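You operate a simulated robot arm through the tools that you are given. There is no shell and no other tool.

The job below is to be done with a simulated robot arm. You get a single attempt, and the scene is never put back.

Task
Stop the reader, switch off the logger and the silver monitor, and slide the orange slider to its blank end.
Fine: leave all plugs where they are.

The check looks at the end state, three seconds after you hand in, the way a careful person would. Anything else that was tipped, shoved, dropped, spilled or broken makes it a failure.

Robot
A 7-joint arm with a two-finger parallel gripper, fixed in place. Base frame: the origin is at the foot of the arm, x ahead of it, y to its left, z up. Units: mm, degrees, N and s.
Its first joint turns from -132.0 to 132.0 degrees. Payload 3.91 kg.
The TCP is the grasp point between the finger pads, 30 mm short of the fingertips. In the tool frame z runs along the fingers and y along their closing line. The gripper opens to 110 mm. The fingers are 20 mm wide and 10 mm thick; the gripper's body (48 by 112 mm) begins 55 mm behind the TCP.
Orientation is that of the tool frame in the base frame, as a unit quaternion [x, y, z, w]. With the fingers straight down and closing along the base's y, the tool's x points along the base's -x, its y along +y and its z along -z.

Tools
- The arm moves only by the tool apply_moves. Its argument "targets" is one flat list of numbers, 7 for each row, row after row: the shift along the tool's x, y, z in units of 50 mm (1.0 is 50 mm), then the turn, a rotation vector about the tool's x, y, z in units of 8 degrees (1.0 is 8 degrees), then the closure in counts, from 0 (fully open) to 255 (shut). In form: [tx, ty, tz, wx, wy, wz, gripper, tx, ty, tz, wx, wy, wz, gripper, ...]. A call has 1 to 20 rows; each row shifts and turns the commanded pose from where the row before left it, along the tool's axes as they then stand. A call with a number of a shift or a turn outside -1 to 1 is refused whole. Rows are played at 5 a second. More than 50 mm and 8.6 degrees between two rows, or a gripper value outside its range, and nothing of the call is played. Where a pose cannot be reached the arm comes as near as it can. A force on the tool above 70 N (or 10 N above the force at the start of the call, whichever is more), or a blocked arm, ends the call early, and 0.2 s more pass. The fingers move at their own pace (about 108 mm/s each) and stop on an object; they squeeze with about 24 N. The grip force told is the motor's: it shows also when the fingers shut on nothing. Time passes only in rows, and 0.2 s behind the last, so rows that do not move let the fingers close. It gives the time, the measured TCP pose, the force on the tool (base axes), the opening and the grip force at its end, in the units of the frame above (readings bear some noise), with the torque about the TCP (base axes, N m) and any sound that the robot's microphone picked up, and new pictures: "views" is both (left out), scene, wrist or none.
- Cameras (640 x 400 px; columns grow to the right, rows downward): "scene" is fixed at [392.6, 647.4, 1540]; the picture's right is [-0.25, 0.97, 0.00], its down [0.86, 0.22, -0.47] and it looks along [-0.45, -0.12, -0.88] (base axes); focal length 214 px, centre (320, 200). "wrist" rides on the gripper at [72, 17, -103] in the tool frame; the picture's right is [-0.23, 0.97, 0.00], its down [-0.76, -0.18, -0.62] and it looks along [-0.61, -0.14, 0.78] (tool axes); focal length 222 px, centre (320, 200). There is no depth. A picture from a camera that has moved, and an enlarged one, comes with that camera's place and axes in the base frame and with its lens. The place of the scene camera against the robot may be out by one fixed shift of up to 12 mm in any direction.
- inspect(camera, box): a new picture of the part [left, top, right, bottom] of that camera's present view, enlarged. The clock stands still meanwhile.
- hand_in(): hands the job in; it is judged then, once.

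Places have to be worked out from the pictures, the camera data and where the tool is seen. Open the gripper and draw the arm clear of the work before you hand the job in, unless the task says otherwise.

The tools are called after "Request:" by a JSON object that holds its "method" and its "body". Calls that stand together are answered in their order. apply_moves: Moves the arm, as the interface text tells. Its arguments: {"type":"object","properties":{"targets":{"type":"array","items":{"type":"number"}},"views":{"type":"string","enum":["both","scene","wrist","none"]}},"required":["targets"]} The other tools are called the same way: inspect (camera, box) takes an enlarged picture of a part of a camera's view; hand_in () hands the job in.

At the start:

```text
clock: 0.0
eef_pos: [244.2, 520.4, 1283.7]
ee_rot: [0.0, 1.0, 0.0, -0.001]
force: [-0.4, 0.0, 0.2]
ft_torque: [-0.01, 0.0, -0.03]
finger_gap: 109.9
finger_force: 0.1
```

scene: 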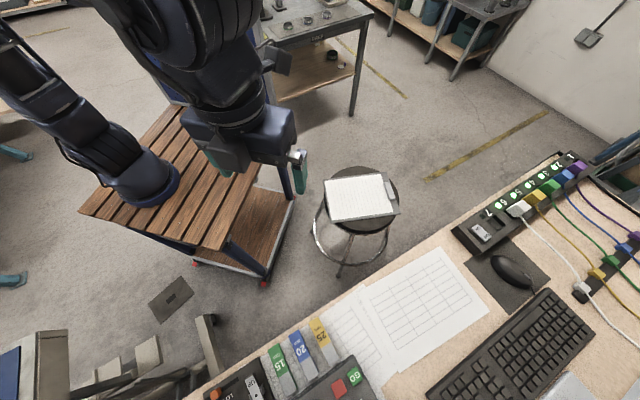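
wrist: 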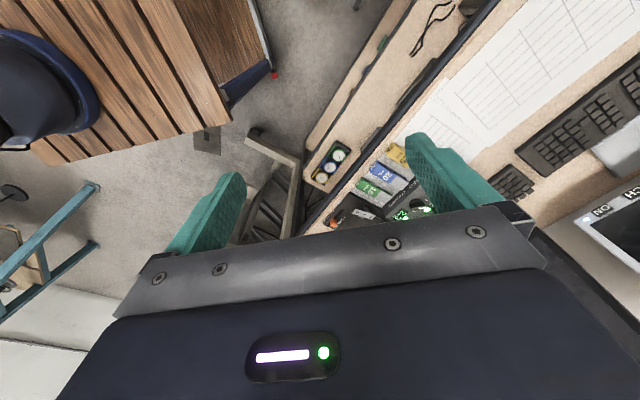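

I start by looking closely at both camera views to find the reader, logger, monitor, and orange slider.

Request:
{"method": "inspect", "body": {"camera": "scene", "box": [440, 140, 640, 300]}}

Request:
{"method": "inspect", "body": {"camera": "scene", "box": [190, 300, 400, 400]}}

Request:
{"method": "inspect", "body": {"camera": "wrist", "box": [290, 120, 490, 240]}}

Request:
{"method": "inspect", "body": {"camera": "wrist", "box": [480, 100, 640, 300]}}

```text
2.50 times, centred on (540, 220) of scene
camera zoom: at [392.6, 647.4, 1540.0], right [-0.25, 0.97, 0.0], down [0.86, 0.22, -0.47], along [-0.45, -0.12, -0.88], focal length 536 px, centre (-230, 150)
```

zoom: 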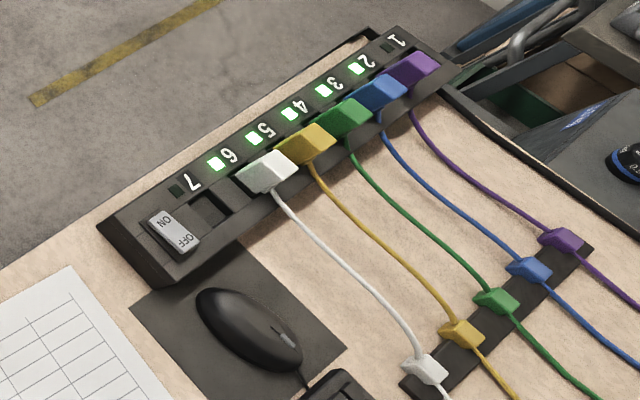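

```text
3.05 times, centred on (295, 350) of scene
camera zoom: at [392.6, 647.4, 1540.0], right [-0.25, 0.97, 0.0], down [0.86, 0.22, -0.47], along [-0.45, -0.12, -0.88], focal length 654 px, centre (396, -257)
```

zoom: 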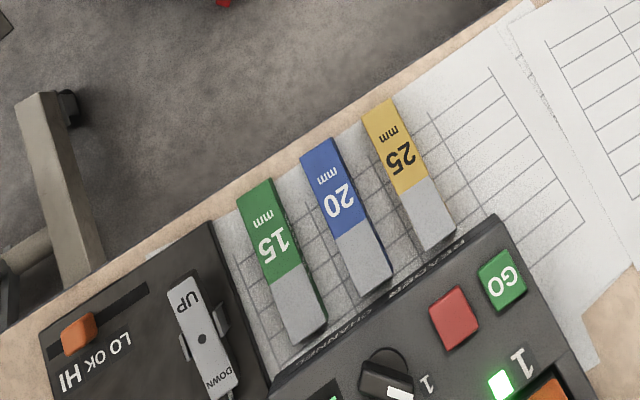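

```text
3.20 times, centred on (390, 180) of wrist
camera zoom: at [172.5, 535.8, 1386.8], right [0.23, 0.97, 0.0], down [0.76, -0.18, 0.62], along [0.61, -0.14, -0.78], focal length 711 px, centre (96, 264)
```

zoom: 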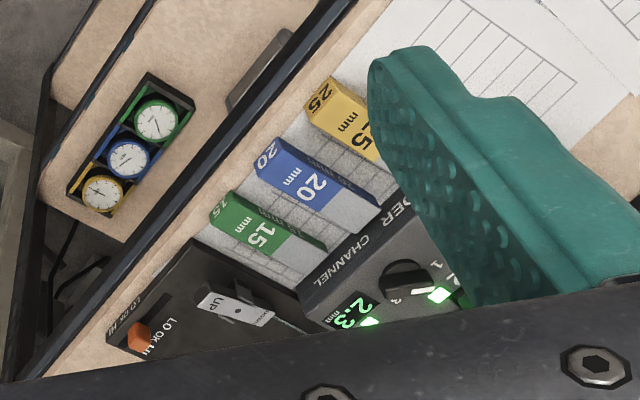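

```text
2.00 times, centred on (560, 200) of wrist
camera zoom: at [172.5, 535.8, 1386.8], right [0.23, 0.97, 0.0], down [0.76, -0.18, 0.62], along [0.61, -0.14, -0.78], focal length 444 px, centre (-160, 200)
```

zoom: 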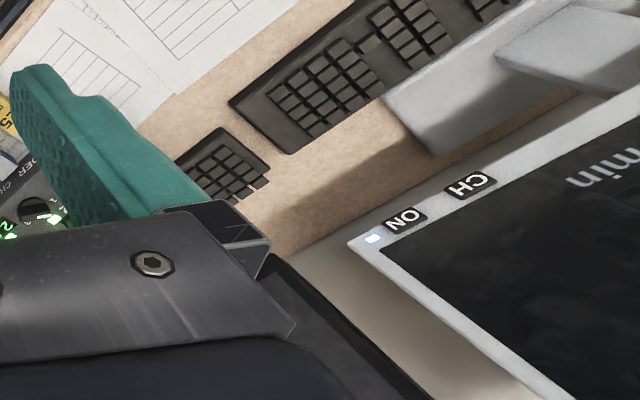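

Before moving, I check the arm's own posture and the rest of the bench in enlarged views.

Request:
{"method": "inspect", "body": {"camera": "scene", "box": [0, 0, 320, 300]}}

Request:
{"method": "inspect", "body": {"camera": "scene", "box": [400, 240, 640, 400]}}

Request:
{"method": "inspect", "body": {"camera": "wrist", "box": [240, 0, 640, 250]}}

```text
1.33 times, centred on (160, 150) of scene
camera zoom: at [392.6, 647.4, 1540.0], right [-0.25, 0.97, 0.0], down [0.86, 0.22, -0.47], along [-0.45, -0.12, -0.88], focal length 286 px, centre (533, 267)
```

zoom: 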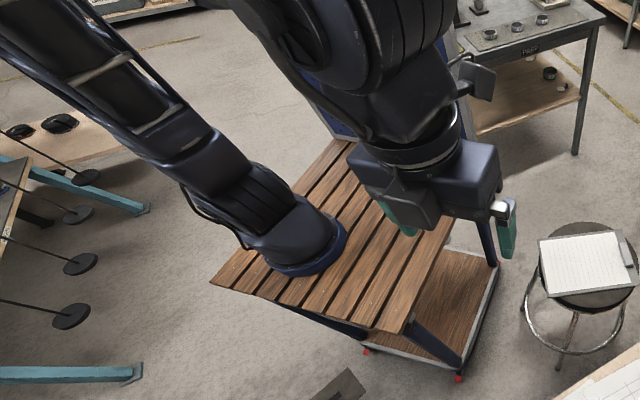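

```text
2.50 times, centred on (520, 320) of scene
camera zoom: at [392.6, 647.4, 1540.0], right [-0.25, 0.97, 0.0], down [0.86, 0.22, -0.47], along [-0.45, -0.12, -0.88], focal length 536 px, centre (-180, -100)
```

zoom: 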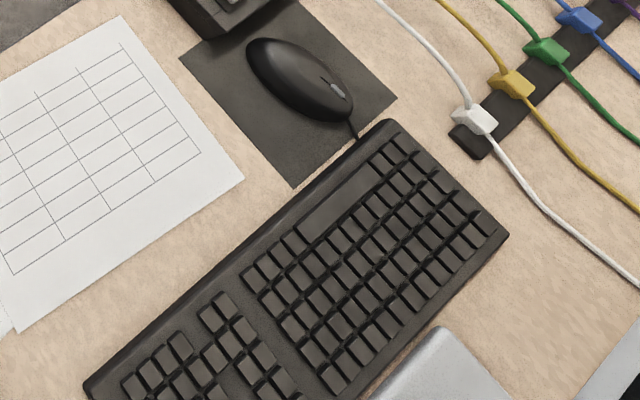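

```text
1.60 times, centred on (440, 125) of wrist
camera zoom: at [172.5, 535.8, 1386.8], right [0.23, 0.97, 0.0], down [0.76, -0.18, 0.62], along [0.61, -0.14, -0.78], focal length 355 px, centre (128, 320)
```

zoom: 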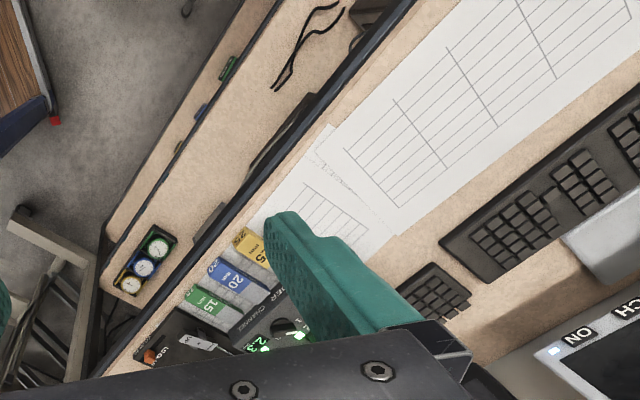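

The desk runs diagonally, with its near edge facing about 45° left of x, and its top is at roughly z≈930. I turn the tool about the vertical by about 56° in place so the wrist camera looks squarely at the desk.

Request:
{"method": "apply_moves", "body": {"targets": [0, 0, 0, 0, 0, -1, 0, 0, 0, 0, 0, 0, -1, 0, 0, 0, 0, 0, 0, -1, 0, 0, 0, 0, 0, 0, -1, 0, 0, 0, 0, 0, 0, -1, 0, 0, 0, 0, 0, 0, -1, 0, 0, 0, 0, 0, 0, -1, 0], "views": "both"}}

```text
clock: 1.6
eef_pos: [244.0, 519.1, 1282.9]
ee_rot: [-0.471, 0.882, 0.0, 0.0]
force: [0.1, -1.1, 0.1]
ft_torque: [-0.03, 0.01, 0.02]
finger_gap: 109.9
finger_force: 0.1
camera wrist: at [190.7, 468.0, 1386.7], right [-0.68, 0.73, 0.0], down [0.57, 0.53, 0.62], along [0.46, 0.43, -0.78], focal length 222 px, centre (320, 200)
```

scene: 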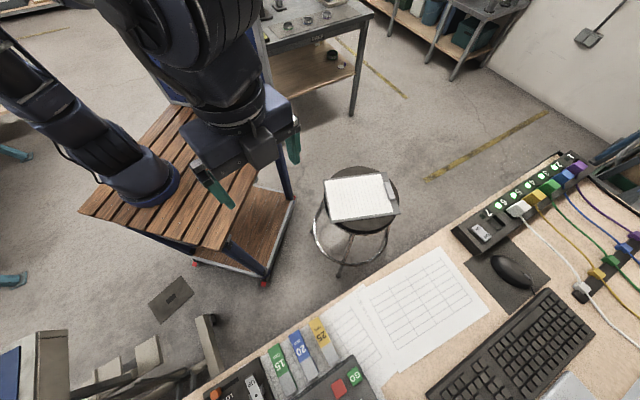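
wrist: 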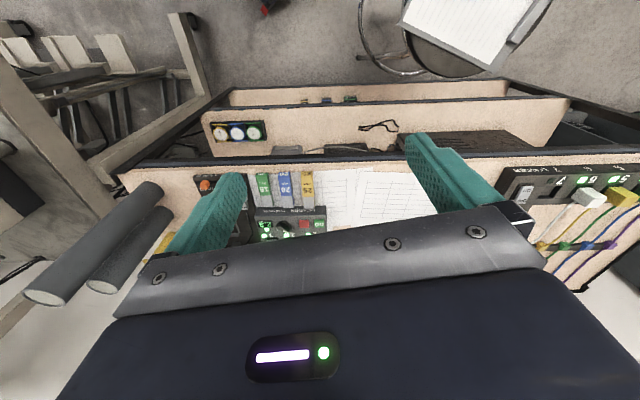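

The wrist view now faces the desk front but the gripper hides the far side. I advance about 150 mm toward the desk at the same height, which stays well clear of the monitor I estimate is beyond (550, 920).

Request:
{"method": "apply_moves", "body": {"targets": [-1, 0, 0, 0, 0, 0, 0, -1, 0, 0, 0, 0, 0, 0, -1, 0, 0, 0, 0, 0, 0], "views": "both"}}

```text
clock: 2.4
eef_pos: [326.9, 641.4, 1285.2]
ee_rot: [-0.47, 0.883, 0.001, 0.001]
force: [0.6, -0.3, 0.3]
ft_torque: [0.03, -0.03, 0.01]
finger_gap: 110.0
finger_force: 0.1
camera wrist: at [273.0, 591.3, 1388.0], right [-0.68, 0.73, 0.0], down [0.57, 0.53, 0.62], along [0.46, 0.43, -0.78], focal length 222 px, centre (320, 200)
```

scene: 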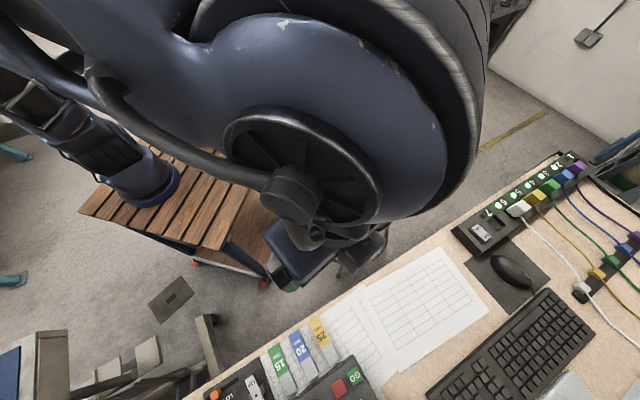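
wrist: 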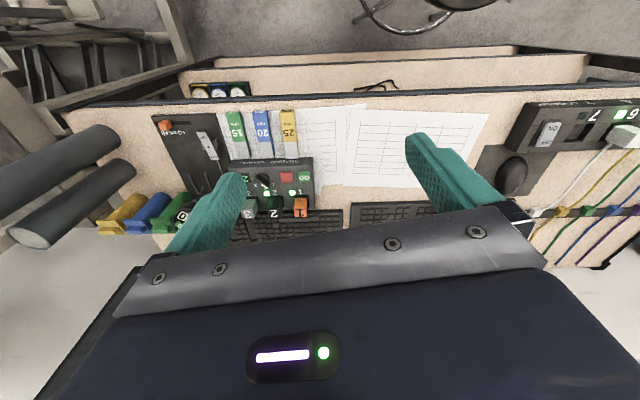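

The desk is now well in view. I enlarge the devices on the left side of the wrist picture.

Request:
{"method": "inspect", "body": {"camera": "wrist", "box": [140, 90, 340, 230]}}

Request:
{"method": "inspect", "body": {"camera": "wrist", "box": [60, 160, 260, 280]}}

Request:
{"method": "inspect", "body": {"camera": "wrist", "box": [480, 80, 640, 280]}}

Request:
{"method": "inspect", "body": {"camera": "wrist", "box": [150, 60, 350, 130]}}

```text
2.86 times, centred on (240, 160) of wrist
camera zoom: at [273.0, 591.3, 1388.0], right [-0.68, 0.73, 0.0], down [0.57, 0.53, 0.62], along [0.46, 0.43, -0.78], focal length 635 px, centre (549, 314)
```

zoom: 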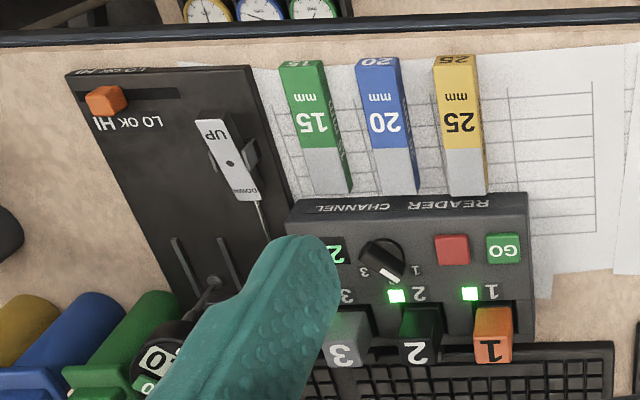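

```text
3.20 times, centred on (160, 220) of wrist
camera zoom: at [273.0, 591.3, 1388.0], right [-0.68, 0.73, 0.0], down [0.57, 0.53, 0.62], along [0.46, 0.43, -0.78], focal length 711 px, centre (832, 136)
```

zoom: 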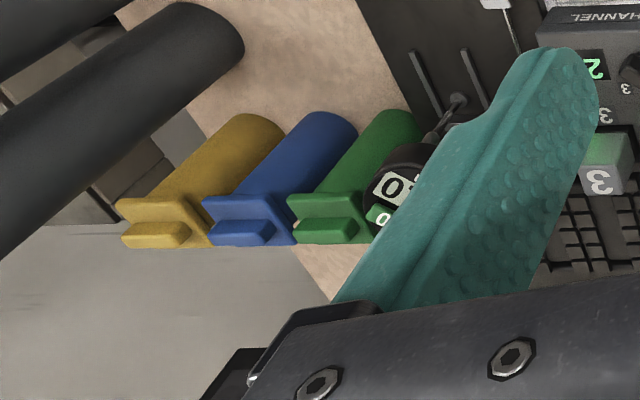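

```text
2.00 times, centred on (560, 180) of wrist
camera zoom: at [273.0, 591.3, 1388.0], right [-0.68, 0.73, 0.0], down [0.57, 0.53, 0.62], along [0.46, 0.43, -0.78], focal length 444 px, centre (-160, 240)
```

zoom: 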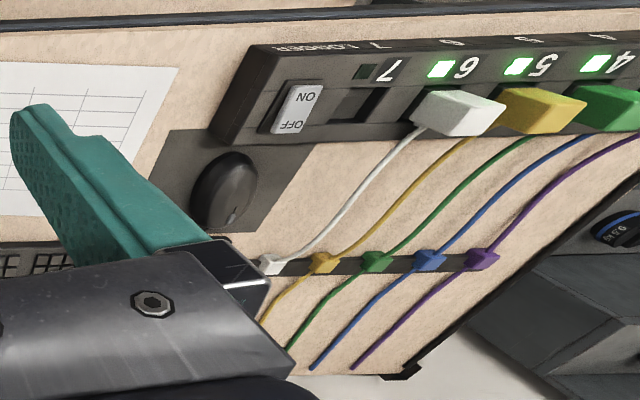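

```text
3.20 times, centred on (250, 95) of wrist
camera zoom: at [273.0, 591.3, 1388.0], right [-0.68, 0.73, 0.0], down [0.57, 0.53, 0.62], along [0.46, 0.43, -0.78], focal length 711 px, centre (544, 536)
```

zoom: 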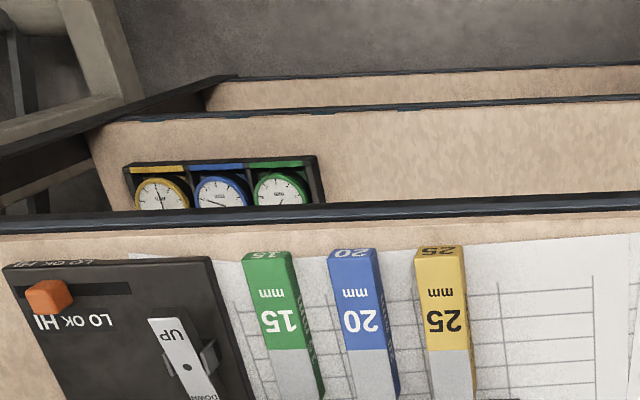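

Key facts: the strip is labelled "LOGGER" and has an ON/OFF rocker near (106, 1009, 1000). The READER's red button is near (515, 716, 986). The orange slider sits at the HI end of its slot near (585, 480, 975), and the slot is blank past LO. Next I pitch the tool up about 32° so the wrist camera can look for the silver monitor.

Request:
{"method": "apply_moves", "body": {"targets": [0, 0, 0, 0, -1, 0, 0, 0, 0, 0, 0, -1, 0, 0, 0, 0, 0, 0, -1, 0, 0, 0, 0, 0, 0, -1, 0, 0], "views": "both"}}

```text
clock: 3.4
eef_pos: [327.9, 643.8, 1284.1]
ee_rot: [-0.451, 0.848, 0.13, 0.244]
force: [0.2, -0.1, -0.4]
ft_torque: [0.0, -0.01, 0.02]
finger_gap: 110.0
finger_force: 0.1
camera wrist: at [249.7, 556.5, 1332.3], right [-0.7, 0.7, 0.12], down [0.32, 0.16, 0.93], along [0.64, 0.69, -0.34], focal length 222 px, centre (320, 200)
```

scene: 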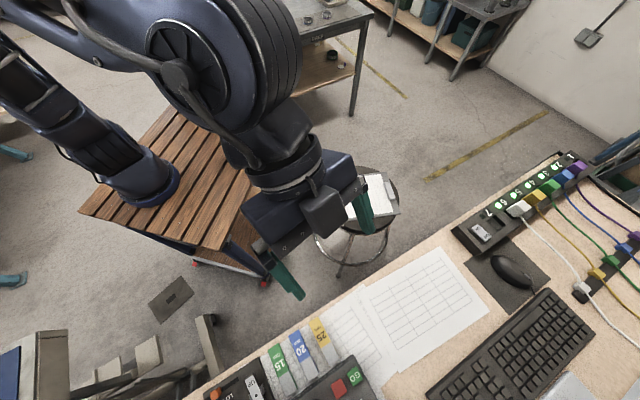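
wrist: 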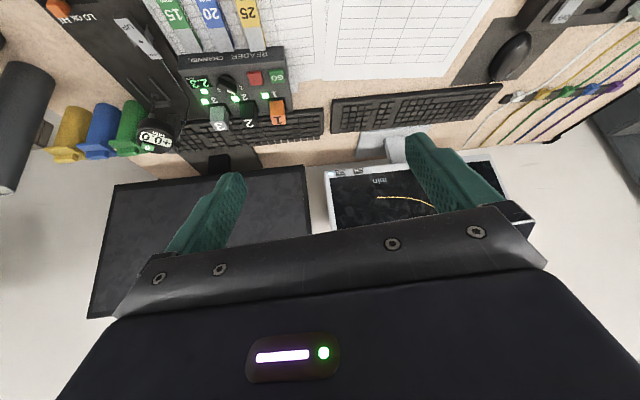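

Two monitors are visible, a black one on the left and a silver one on the right showing a curve. I enlarge them and the reader.

Request:
{"method": "inspect", "body": {"camera": "wrist", "box": [310, 120, 470, 220]}}

Request:
{"method": "inspect", "body": {"camera": "wrist", "box": [140, 30, 320, 160]}}

Request:
{"method": "inspect", "body": {"camera": "wrist", "box": [470, 0, 640, 140]}}

Request:
{"method": "inspect", "body": {"camera": "wrist", "box": [80, 140, 320, 240]}}

```text
4.00 times, centred on (390, 170) of wrist
camera zoom: at [249.7, 556.5, 1332.3], right [-0.7, 0.7, 0.12], down [0.32, 0.16, 0.93], along [0.64, 0.69, -0.34], focal length 888 px, centre (40, 320)
```

zoom: 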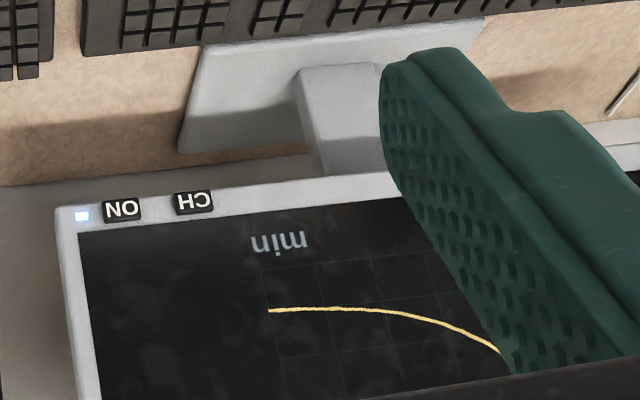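

```text
3.08 times, centred on (230, 95) of wrist
camera zoom: at [249.7, 556.5, 1332.3], right [-0.7, 0.7, 0.12], down [0.32, 0.16, 0.93], along [0.64, 0.69, -0.34], focal length 684 px, centre (597, 523)
```

zoom: 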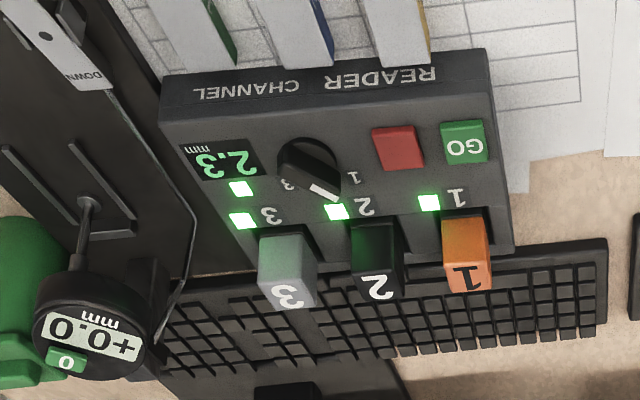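

```text
2.86 times, centred on (555, 70) of wrist
camera zoom: at [249.7, 556.5, 1332.3], right [-0.7, 0.7, 0.12], down [0.32, 0.16, 0.93], along [0.64, 0.69, -0.34], focal length 635 px, centre (-351, 571)
```

zoom: 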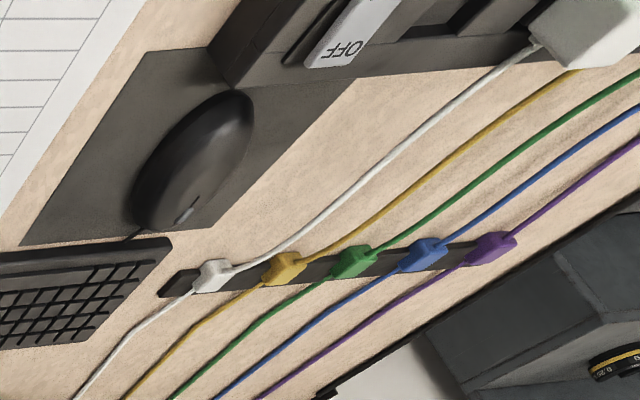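

```text
2.67 times, centred on (200, 190) of wrist
camera zoom: at [249.7, 556.5, 1332.3], right [-0.7, 0.7, 0.12], down [0.32, 0.16, 0.93], along [0.64, 0.69, -0.34], focal length 592 px, centre (640, 227)
```

zoom: 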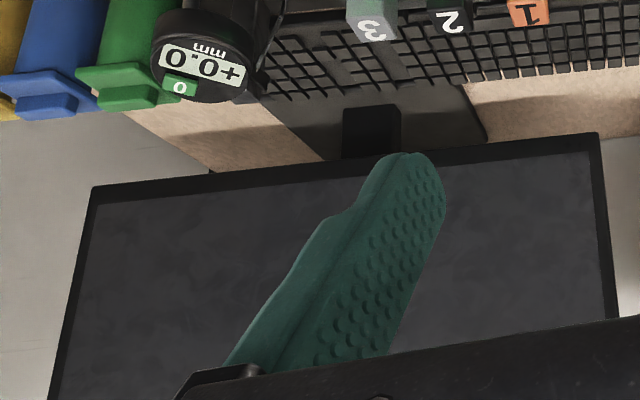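

The silver monitor's ON button with its white LED is at roughly (594, 1026, 1046). I'll start with the reader: set the tool vertical again, squared to the desk at 45° yaw, with the fingers closed, and hover about 60 mm above the red button.

Request:
{"method": "apply_moves", "body": {"targets": [0, 0, 0, 0, 1, 0, 255, 0, 0, 0, 0, 1, 0, 255, 0, 0, 0, 0, 1, 0, 255, 0, 0, 0, 0, 1, 0, 255, 0, 0, 0, 0, 0, 0.69, 255, 0, 0, 0, 0, 0, 0.69, 255, -0.732, -0.326, 0, 0, 0, 0, 255, -0.732, -0.326, 0, 0, 0, 0, 255, -0.732, -0.326, 0, 0, 0, 0, 255, -0.732, -0.326, 0, 0, 0, 0, 255, -0.732, -0.326, 0, 0, 0, 0, 255, 0, 0, 0.8, 0, 0, 0, 255, 0, 0, 0.8, 0, 0, 0, 255, 0, 0, 0.8, 0, 0, 0, 255, 0, 0, 0.8, 0, 0, 0, 255, 0, 0, 0.8, 0, 0, 0, 255], "views": "both"}}

```text
clock: 6.8
eef_pos: [515.3, 714.2, 1081.8]
ee_rot: [-0.382, 0.924, 0.0, 0.0]
force: [-0.4, 0.1, 0.3]
ft_torque: [0.02, -0.02, 0.02]
finger_gap: 0.1
finger_force: 24.7
camera wrist: at [453.0, 674.3, 1185.6], right [-0.53, 0.85, 0.0], down [0.66, 0.41, 0.62], along [0.53, 0.33, -0.78], focal length 222 px, centre (320, 200)
```

scene: 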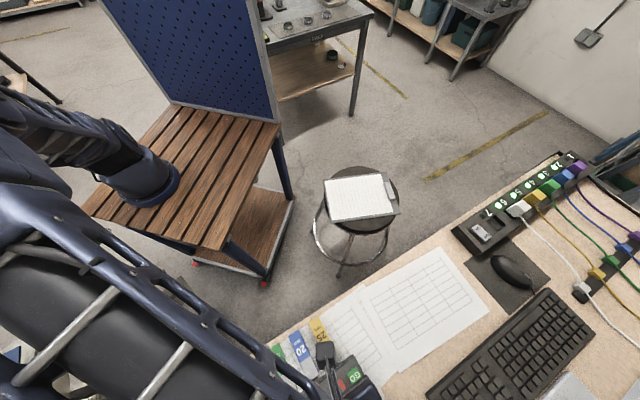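
wrist: 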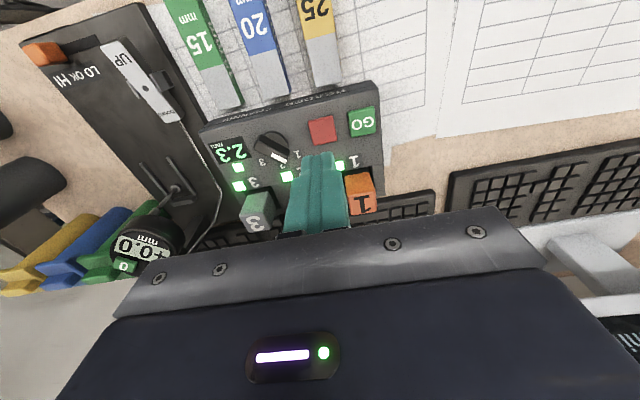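

The fingertip hovers near the red button, which I triangulate at about (521, 719, 973). I enlarge to check it and the slot before pressing.

Request:
{"method": "inspect", "body": {"camera": "wrist", "box": [200, 70, 400, 220]}}

Request:
{"method": "inspect", "body": {"camera": "wrist", "box": [0, 0, 200, 130]}}

Request:
{"method": "inspect", "body": {"camera": "scene", "box": [260, 310, 420, 400]}}

```text
2.67 times, centred on (300, 145) of wrist
camera zoom: at [453.0, 674.3, 1185.6], right [-0.53, 0.85, 0.0], down [0.66, 0.41, 0.62], along [0.53, 0.33, -0.78], focal length 592 px, centre (373, 347)
```

zoom: 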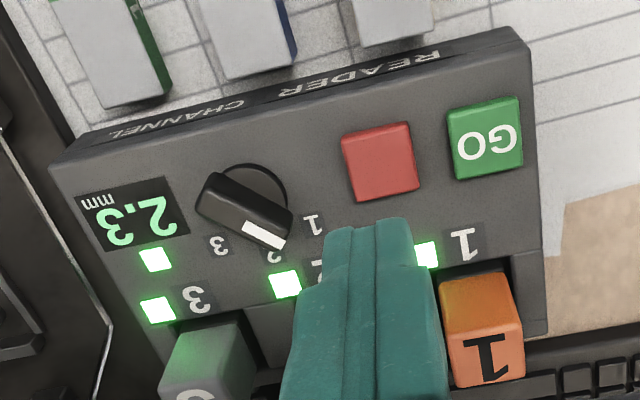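

```text
3.08 times, centred on (100, 65) of wrist
camera zoom: at [453.0, 674.3, 1185.6], right [-0.53, 0.85, 0.0], down [0.66, 0.41, 0.62], along [0.53, 0.33, -0.78], focal length 684 px, centre (997, 615)
```

zoom: 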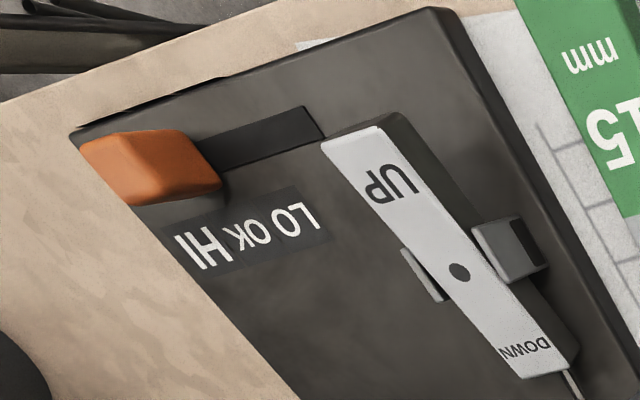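

```text
4.00 times, centred on (340, 355) of scene
camera zoom: at [392.6, 647.4, 1540.0], right [-0.25, 0.97, 0.0], down [0.86, 0.22, -0.47], along [-0.45, -0.12, -0.88], focal length 858 px, centre (240, -420)
```

zoom: 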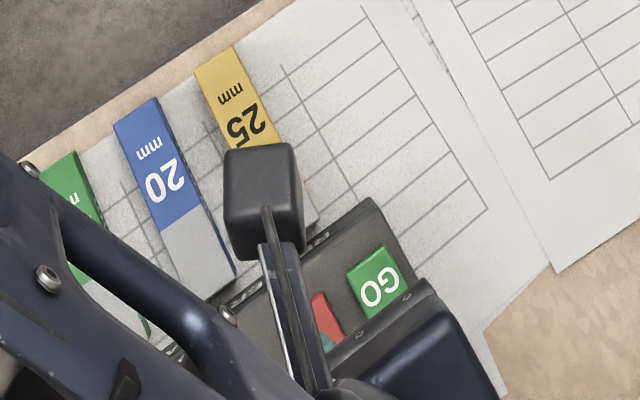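

The red button's centre is at about (521.5, 720). I shift 8.5 mm forward and lower the fingertip to about z≈995, just above the button.

Request:
{"method": "apply_moves", "body": {"targets": [-0.17, 0, 0, 0, 0, 0, 255, 0, 0, 0.56, 0, 0, 0, 255, 0, 0, 0.56, 0, 0, 0, 255], "views": "wrist"}}

Request:
{"method": "inspect", "body": {"camera": "wrist", "box": [220, 90, 420, 220]}}

```text
clock: 7.6
eef_pos: [520.8, 722.8, 1027.5]
ee_rot: [-0.383, 0.924, 0.0, 0.001]
force: [-1.2, -0.5, 0.4]
ft_torque: [0.0, -0.01, -0.01]
finger_gap: 0.2
finger_force: 23.9
camera wrist: at [458.7, 682.8, 1131.3], right [-0.53, 0.85, 0.0], down [0.66, 0.41, 0.62], along [0.53, 0.33, -0.78], focal length 222 px, centre (320, 200)
```

wrist: 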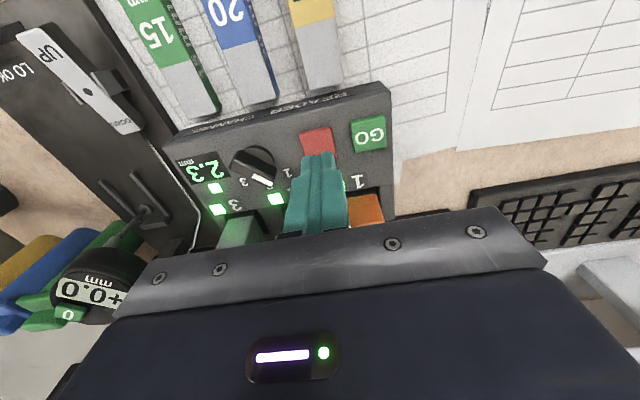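

```text
3.08 times, centred on (320, 155) of wrist
camera zoom: at [458.7, 682.8, 1131.3], right [-0.53, 0.85, 0.0], down [0.66, 0.41, 0.62], along [0.53, 0.33, -0.78], focal length 684 px, centre (320, 338)
```

zoom: 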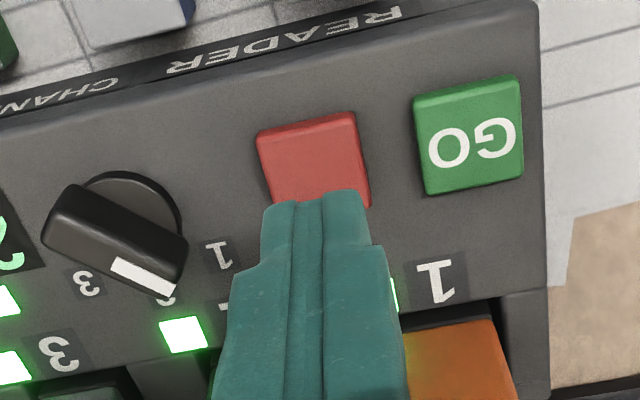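

The fingertip is at z≈997 and the button top is at about 970. I shift about 3 mm, then step down in small moves, reading the force.

Request:
{"method": "apply_moves", "body": {"targets": [0.03, -0.056, 0, 0, 0, 0, 255, 0, 0, 0.2, 0, 0, 0, 255, 0, 0, 0.2, 0, 0, 0, 255], "views": "wrist"}}

Request:
{"method": "inspect", "body": {"camera": "wrist", "box": [220, 90, 420, 220]}}

```text
clock: 8.4
eef_pos: [521.7, 719.4, 1008.7]
ee_rot: [-0.383, 0.924, 0.0, 0.0]
force: [1.3, -0.5, -0.4]
ft_torque: [0.02, 0.01, 0.0]
finger_gap: 0.0
finger_force: 23.8
camera wrist: at [458.9, 678.7, 1110.6], right [-0.53, 0.85, 0.0], down [0.66, 0.41, 0.62], along [0.53, 0.33, -0.78], focal length 222 px, centre (320, 200)
```

wrist: 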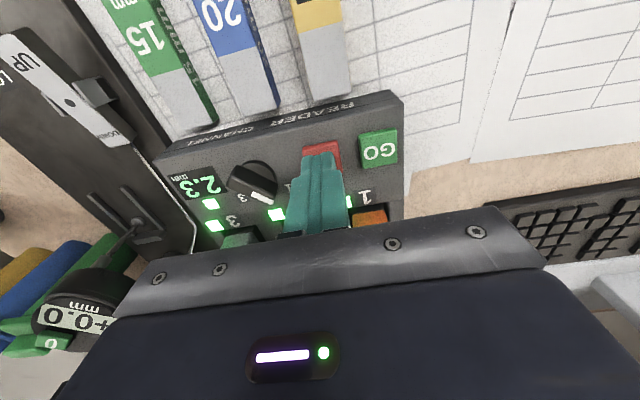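

```text
3.08 times, centred on (320, 155) of wrist
camera zoom: at [458.9, 678.7, 1110.6], right [-0.53, 0.85, 0.0], down [0.66, 0.41, 0.62], along [0.53, 0.33, -0.78], focal length 684 px, centre (320, 338)
```

zoom: 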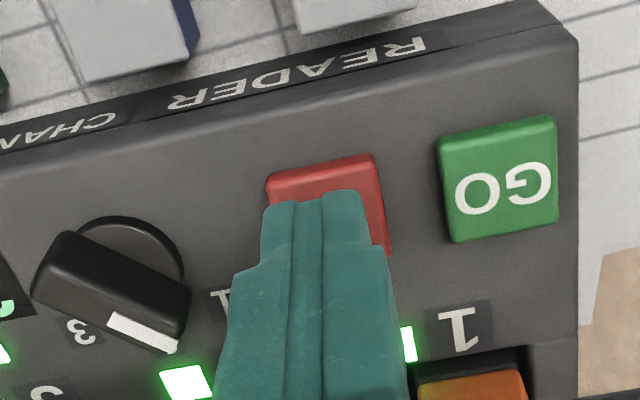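

The tip at z≈978 lines up with the button. I continue in 3 mm steps.

Request:
{"method": "apply_moves", "body": {"targets": [0, 0, 0.06, 0, 0, 0, 255, 0, 0, 0.06, 0, 0, 0, 255, 0, 0, 0.06, 0, 0, 0, 255], "views": "wrist"}}

```text
clock: 9.2
eef_pos: [523.1, 716.5, 997.9]
ee_rot: [-0.383, 0.924, 0.0, 0.0]
force: [0.2, 0.5, 0.1]
ft_torque: [0.02, -0.01, 0.03]
finger_gap: 0.0
finger_force: 23.9
camera wrist: at [459.4, 678.6, 1101.6], right [-0.53, 0.85, 0.0], down [0.66, 0.41, 0.62], along [0.53, 0.33, -0.78], focal length 222 px, centre (320, 200)
```

wrist: 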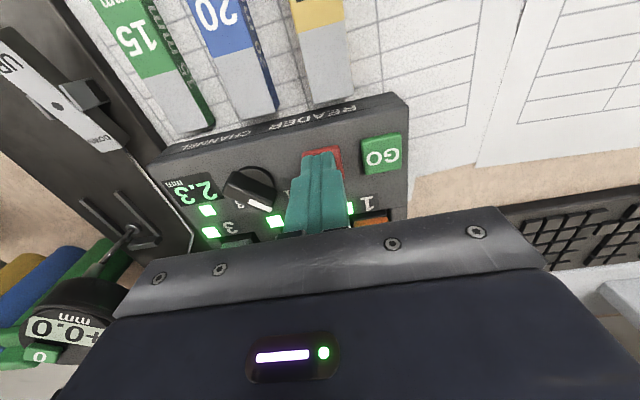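

No contact yet with the tip near z≈969. I continue in 2.5 mm steps.

Request:
{"method": "apply_moves", "body": {"targets": [0, 0, 0.05, 0, 0, 0, 255, 0, 0, 0.05, 0, 0, 0, 255], "views": "wrist"}}

Request:
{"method": "inspect", "body": {"camera": "wrist", "box": [180, 90, 420, 240]}}

```text
clock: 9.8
eef_pos: [523.0, 717.7, 994.1]
ee_rot: [-0.383, 0.924, 0.0, 0.002]
force: [1.3, 1.7, 5.2]
ft_torque: [0.0, -0.06, 0.0]
finger_gap: 0.2
finger_force: 24.3
heard: click
camera wrist: at [459.6, 678.6, 1097.0], right [-0.53, 0.85, 0.0], down [0.66, 0.41, 0.62], along [0.53, 0.33, -0.78], focal length 222 px, centre (320, 200)
```

wrist: 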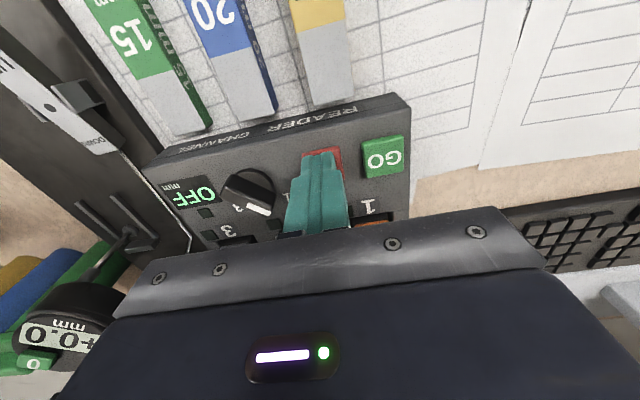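

```text
2.67 times, centred on (300, 165) of wrist
camera zoom: at [459.6, 678.6, 1097.0], right [-0.53, 0.85, 0.0], down [0.66, 0.41, 0.62], along [0.53, 0.33, -0.78], focal length 592 px, centre (373, 293)
```

zoom: 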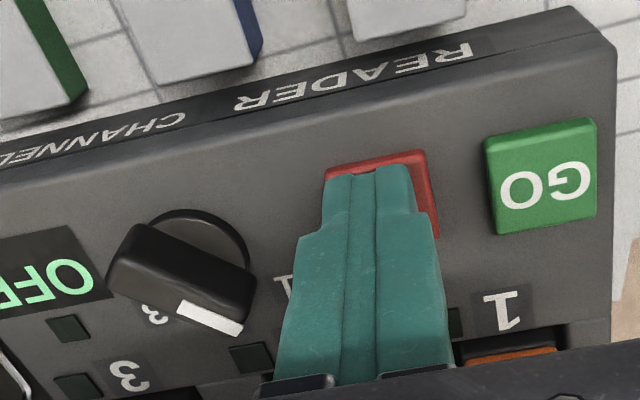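

A click was heard, the reader display now shows OFF and its LEDs are dark, so the reader is stopped. I lift 100 mm and move over toward the orange slider for a closer look. Two vertical posts stand near (755, 377) and (808, 431), and I stay clear of them.

Request:
{"method": "apply_moves", "body": {"targets": [0, 0, -1, 0, 0, 0, 255, 0, 0, -1, 0, 0, 0, 255, 0.4, -0.81, 0, 0, 0, 0, 255, 0.4, -0.81, 0, 0, 0, 0, 255, 0.4, -0.81, 0, 0, 0, 0, 255, 0.4, -0.81, 0, 0, 0, 0, 255, 0.4, -0.81, 0, 0, 0, 0, 255, 0.4, -0.81, 0, 0, 0, 0, 255], "views": "both"}}

Request:
{"method": "inspect", "body": {"camera": "wrist", "box": [220, 60, 420, 190]}}

```text
clock: 11.6
eef_pos: [607.1, 461.2, 1094.0]
ee_rot: [-0.384, 0.923, 0.001, 0.001]
force: [-0.7, 0.5, -0.3]
ft_torque: [-0.03, 0.01, -0.02]
finger_gap: 0.0
finger_force: 23.7
camera wrist: at [545.0, 421.4, 1197.5], right [-0.53, 0.85, 0.0], down [0.66, 0.41, 0.62], along [0.53, 0.33, -0.78], focal length 222 px, centre (320, 200)
```

scene: 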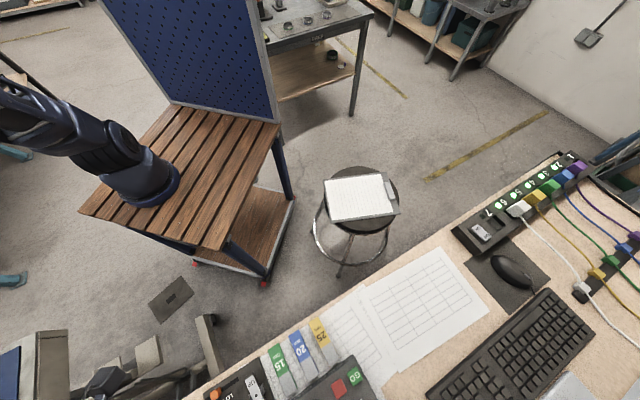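
wrist: 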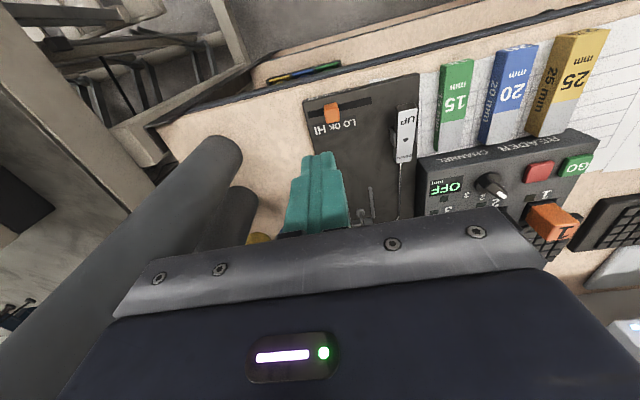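

```text
3.08 times, centred on (320, 125) of wrist
camera zoom: at [545.0, 421.4, 1197.5], right [-0.53, 0.85, 0.0], down [0.66, 0.41, 0.62], along [0.53, 0.33, -0.78], focal length 684 px, centre (320, 431)
```

zoom: 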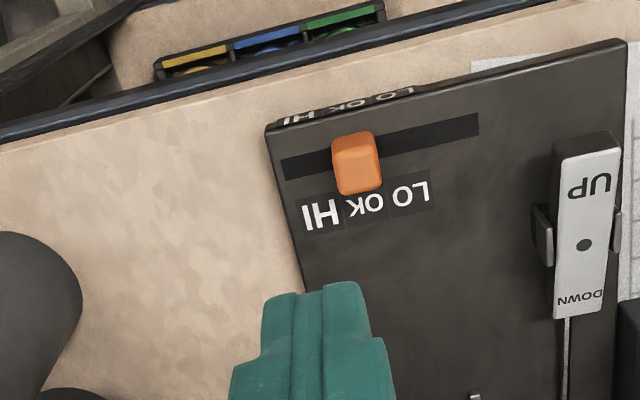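

From nearly overhead the knob actually sits by "OK", in a slot that runs from HI through LO to a blank right end. Knob top is at about (603, 476, 950), and the slot axis runs along (-0.70, 0.71). I place the closed fingers on the HI side of the knob and go down to a tip height of about 966 for a check.

Request:
{"method": "apply_moves", "body": {"targets": [-0.14, -0.26, 0, 0, 0, 0, 255, 0, 0, 0.7, 0, 0, 0, 255, 0, 0, 0.7, 0, 0, 0, 255, 0, 0, 0.56, 0, 0, 0, 255], "views": "both"}}

Request:
{"method": "inspect", "body": {"camera": "wrist", "box": [220, 90, 420, 220]}}

Request:
{"method": "inspect", "body": {"camera": "scene", "box": [180, 340, 300, 400]}}

```text
clock: 12.6
eef_pos: [623.0, 456.7, 995.8]
ee_rot: [-0.383, 0.924, 0.001, 0.0]
force: [-0.1, 0.5, 0.0]
ft_torque: [-0.02, -0.03, -0.03]
finger_gap: 0.1
finger_force: 24.0
camera wrist: at [560.6, 417.1, 1098.9], right [-0.53, 0.85, 0.0], down [0.66, 0.41, 0.62], along [0.53, 0.33, -0.78], focal length 222 px, centre (320, 200)
```

scene: 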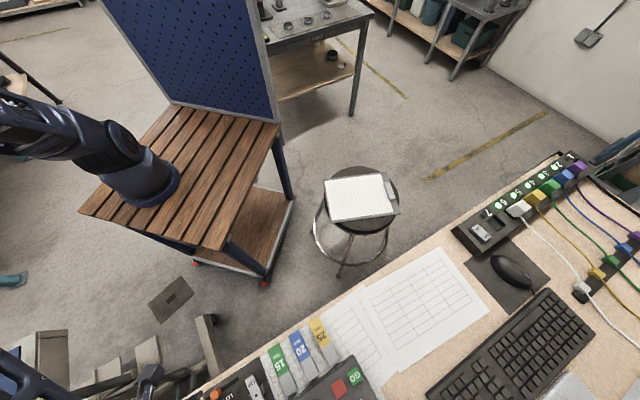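
wrist: 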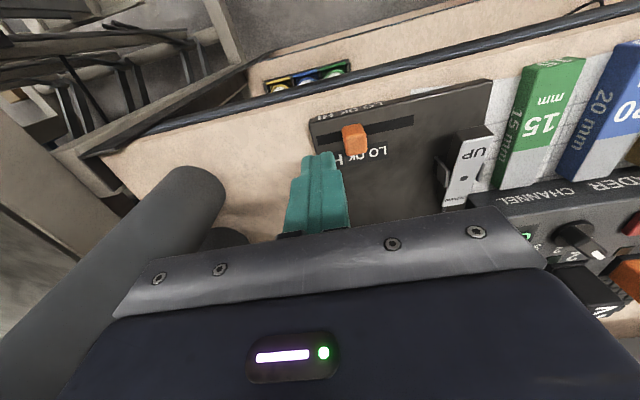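

```text
3.08 times, centred on (320, 155) of wrist
camera zoom: at [560.6, 417.1, 1098.9], right [-0.53, 0.85, 0.0], down [0.66, 0.41, 0.62], along [0.53, 0.33, -0.78], focal length 684 px, centre (320, 338)
```

zoom: 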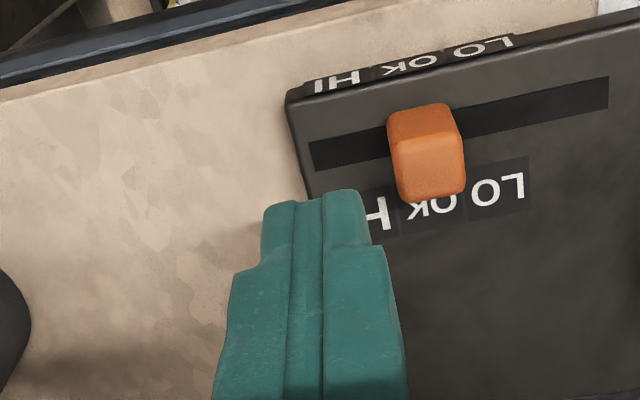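

```text
5.33 times, centred on (240, 370) of scene
camera zoom: at [392.6, 647.4, 1540.0], right [-0.25, 0.97, 0.0], down [0.86, 0.22, -0.47], along [-0.45, -0.12, -0.88], focal length 1144 px, centre (747, -707)
```

zoom: 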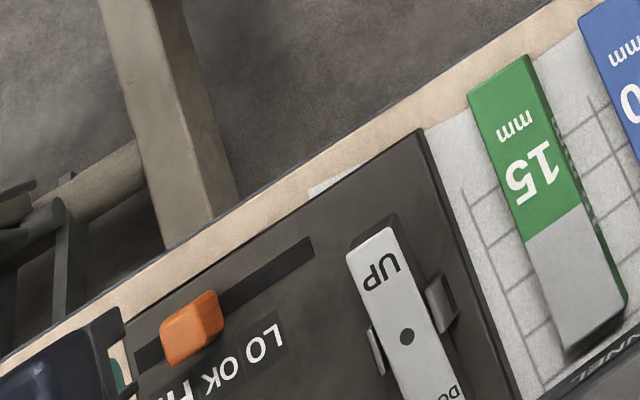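

The finger gap to the knob is about 6 mm, the knob stands about 18 mm tall (top ≈952) and the panel is at about z≈935. I lower the tip to about 945 beside the knob.

Request:
{"method": "apply_moves", "body": {"targets": [0, 0, 0.21, 0, 0, 0, 255, 0, 0, 0.21, 0, 0, 0, 255], "views": "wrist"}}

Request:
{"method": "inspect", "body": {"camera": "wrist", "box": [220, 90, 420, 220]}}

```text
clock: 13.2
eef_pos: [622.4, 457.7, 975.4]
ee_rot: [-0.382, 0.924, 0.0, 0.0]
force: [-0.2, 0.8, 0.3]
ft_torque: [0.02, 0.0, 0.01]
finger_gap: 0.0
finger_force: 24.2
camera wrist: at [560.2, 418.1, 1077.8], right [-0.53, 0.85, 0.0], down [0.66, 0.41, 0.62], along [0.53, 0.33, -0.78], focal length 222 px, centre (320, 200)
```

wrist: 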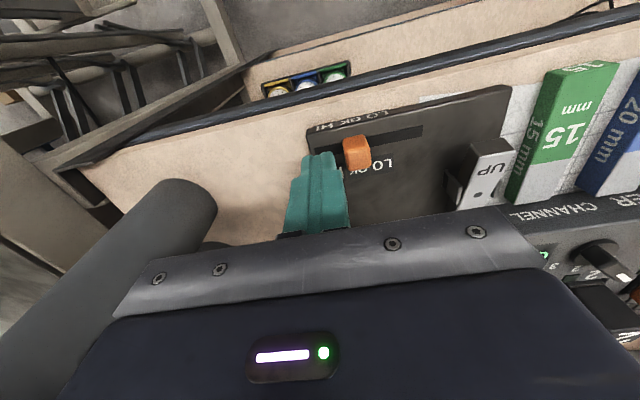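

```text
3.08 times, centred on (320, 155) of wrist
camera zoom: at [560.2, 418.1, 1077.8], right [-0.53, 0.85, 0.0], down [0.66, 0.41, 0.62], along [0.53, 0.33, -0.78], focal length 684 px, centre (320, 338)
```

zoom: 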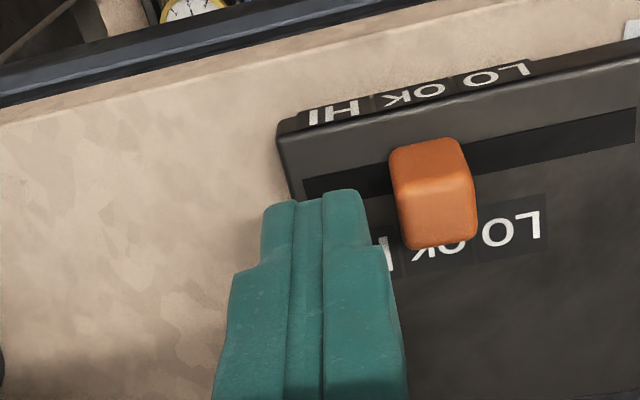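

The tip is beside the knob at z≈945 with no contact. I push along +tool-y by 20 mm first, watching force.

Request:
{"method": "apply_moves", "body": {"targets": [0, 0.1, 0, 0, 0, 0, 255, 0, 0.1, 0, 0, 0, 0, 255, 0, 0.1, 0, 0, 0, 0, 255, 0, 0.1, 0, 0, 0, 0, 255], "views": "wrist"}}

Request:
{"method": "inspect", "body": {"camera": "wrist", "box": [220, 90, 420, 220]}}

```text
clock: 14.2
eef_pos: [608.4, 471.4, 975.0]
ee_rot: [-0.383, 0.924, 0.0, 0.0]
force: [0.3, 1.3, 0.5]
ft_torque: [-0.02, 0.02, 0.02]
finger_gap: 0.2
finger_force: 23.9
camera wrist: at [546.2, 432.1, 1077.7], right [-0.53, 0.85, 0.0], down [0.66, 0.41, 0.62], along [0.53, 0.33, -0.78], focal length 222 px, centre (320, 200)
```

wrist: 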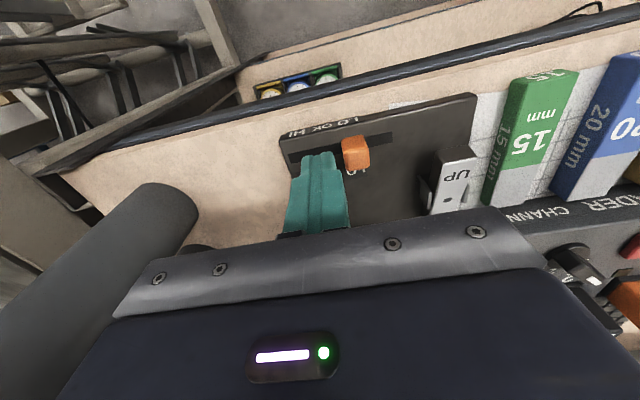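

```text
3.08 times, centred on (320, 155) of wrist
camera zoom: at [546.2, 432.1, 1077.7], right [-0.53, 0.85, 0.0], down [0.66, 0.41, 0.62], along [0.53, 0.33, -0.78], focal length 684 px, centre (320, 338)
```

zoom: 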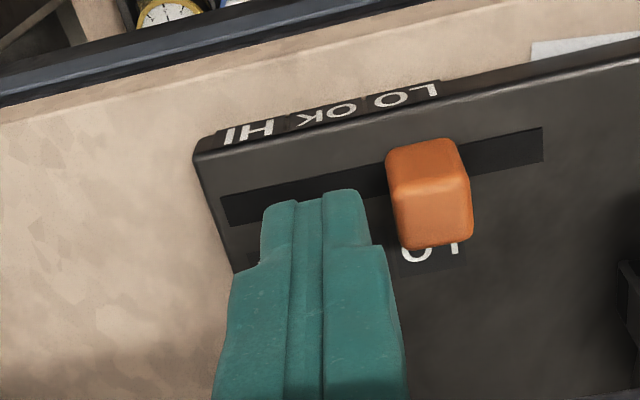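

The knob moves with the finger and is now past LO, with about 17 mm left to the blank end. I push 15 mm further.

Request:
{"method": "apply_moves", "body": {"targets": [0, 0.1, 0, 0, 0, 0, 255, 0, 0.1, 0, 0, 0, 0, 255, 0, 0.1, 0, 0, 0, 0, 255], "views": "wrist"}}

Request:
{"method": "inspect", "body": {"camera": "wrist", "box": [220, 90, 420, 220]}}

```text
clock: 15.0
eef_pos: [597.0, 482.5, 973.9]
ee_rot: [-0.383, 0.924, 0.0, 0.0]
force: [-0.1, 0.2, 0.6]
ft_torque: [-0.04, -0.01, -0.02]
finger_gap: 0.0
finger_force: 23.7
camera wrist: at [535.5, 442.5, 1077.8], right [-0.53, 0.85, 0.0], down [0.66, 0.41, 0.62], along [0.53, 0.33, -0.78], focal length 222 px, centre (320, 200)
```

wrist: 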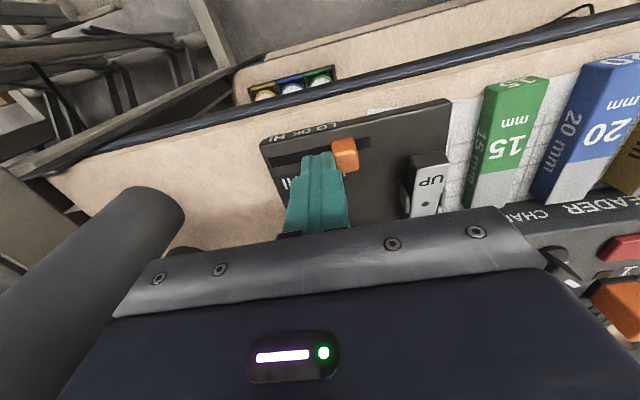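

```text
3.08 times, centred on (320, 155) of wrist
camera zoom: at [535.5, 442.5, 1077.8], right [-0.53, 0.85, 0.0], down [0.66, 0.41, 0.62], along [0.53, 0.33, -0.78], focal length 684 px, centre (320, 338)
```

zoom: 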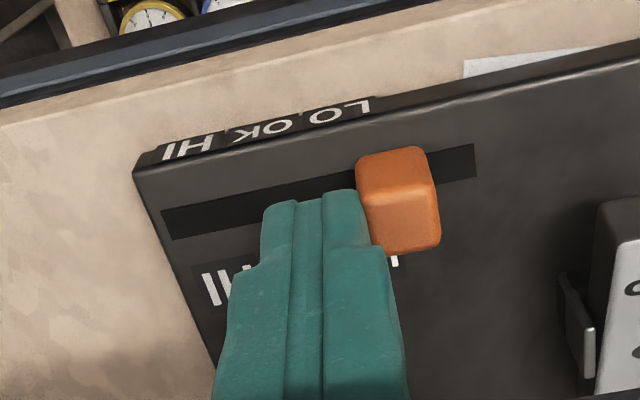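

About 10 mm of slot still shows to the right of the knob. I continue with smaller pushes.

Request:
{"method": "apply_moves", "body": {"targets": [0, 0.07, 0, 0, 0, 0, 255, 0, 0.07, 0, 0, 0, 0, 255], "views": "wrist"}}

Request:
{"method": "inspect", "body": {"camera": "wrist", "box": [220, 90, 420, 220]}}

```text
clock: 15.6
eef_pos: [593.2, 487.1, 975.2]
ee_rot: [-0.383, 0.924, -0.001, 0.0]
force: [-0.4, 0.3, 0.1]
ft_torque: [0.02, 0.0, 0.01]
finger_gap: 0.0
finger_force: 24.2
camera wrist: at [530.8, 447.7, 1078.0], right [-0.53, 0.85, 0.0], down [0.66, 0.41, 0.62], along [0.53, 0.33, -0.78], focal length 222 px, centre (320, 200)
```

wrist: 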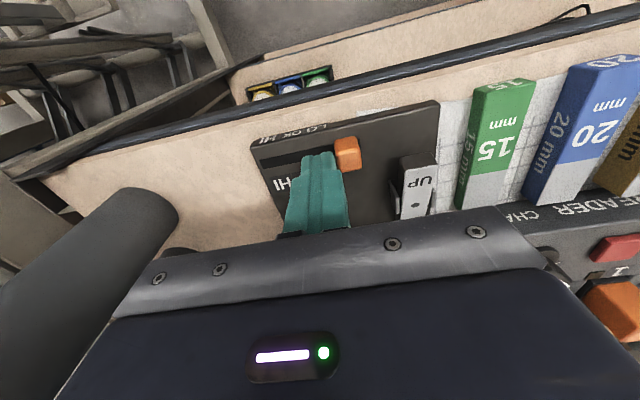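

```text
3.08 times, centred on (320, 155) of wrist
camera zoom: at [530.8, 447.7, 1078.0], right [-0.53, 0.85, 0.0], down [0.66, 0.41, 0.62], along [0.53, 0.33, -0.78], focal length 684 px, centre (320, 338)
```

zoom: 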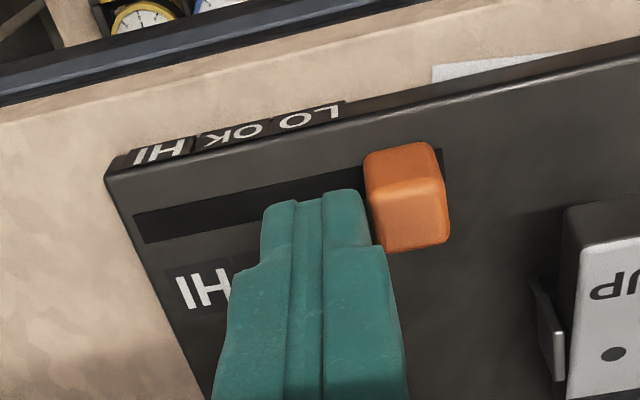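

The knob is now at the blank end of its slot, and seems to have snapped slightly ahead of the finger. I give one gentle 3 mm nudge to confirm the stop.

Request:
{"method": "apply_moves", "body": {"targets": [0, 0.06, 0, 0, 0, 0, 255, 0, 0.03, 0, 0, 0, 0, 255], "views": "wrist"}}

Request:
{"method": "inspect", "body": {"camera": "wrist", "box": [220, 90, 420, 220]}}

```text
clock: 16.2
eef_pos: [591.7, 488.0, 974.7]
ee_rot: [-0.382, 0.924, -0.002, 0.0]
force: [7.2, -10.8, 4.3]
ft_torque: [-0.22, -0.1, 0.02]
finger_gap: 0.3
finger_force: 24.1
camera wrist: at [529.1, 449.4, 1077.9], right [-0.53, 0.85, 0.0], down [0.66, 0.41, 0.62], along [0.53, 0.33, -0.78], focal length 222 px, centre (320, 200)
```

wrist: 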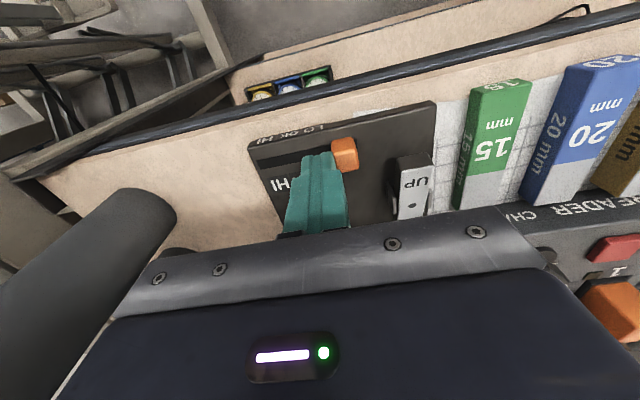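

```text
3.08 times, centred on (320, 155) of wrist
camera zoom: at [529.1, 449.4, 1077.9], right [-0.53, 0.85, 0.0], down [0.66, 0.41, 0.62], along [0.53, 0.33, -0.78], focal length 684 px, centre (320, 338)
```

zoom: 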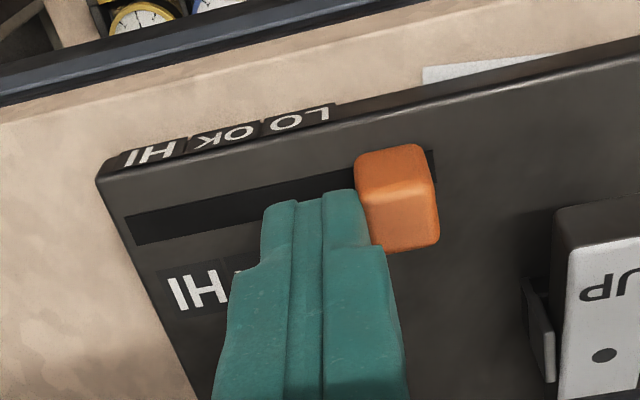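

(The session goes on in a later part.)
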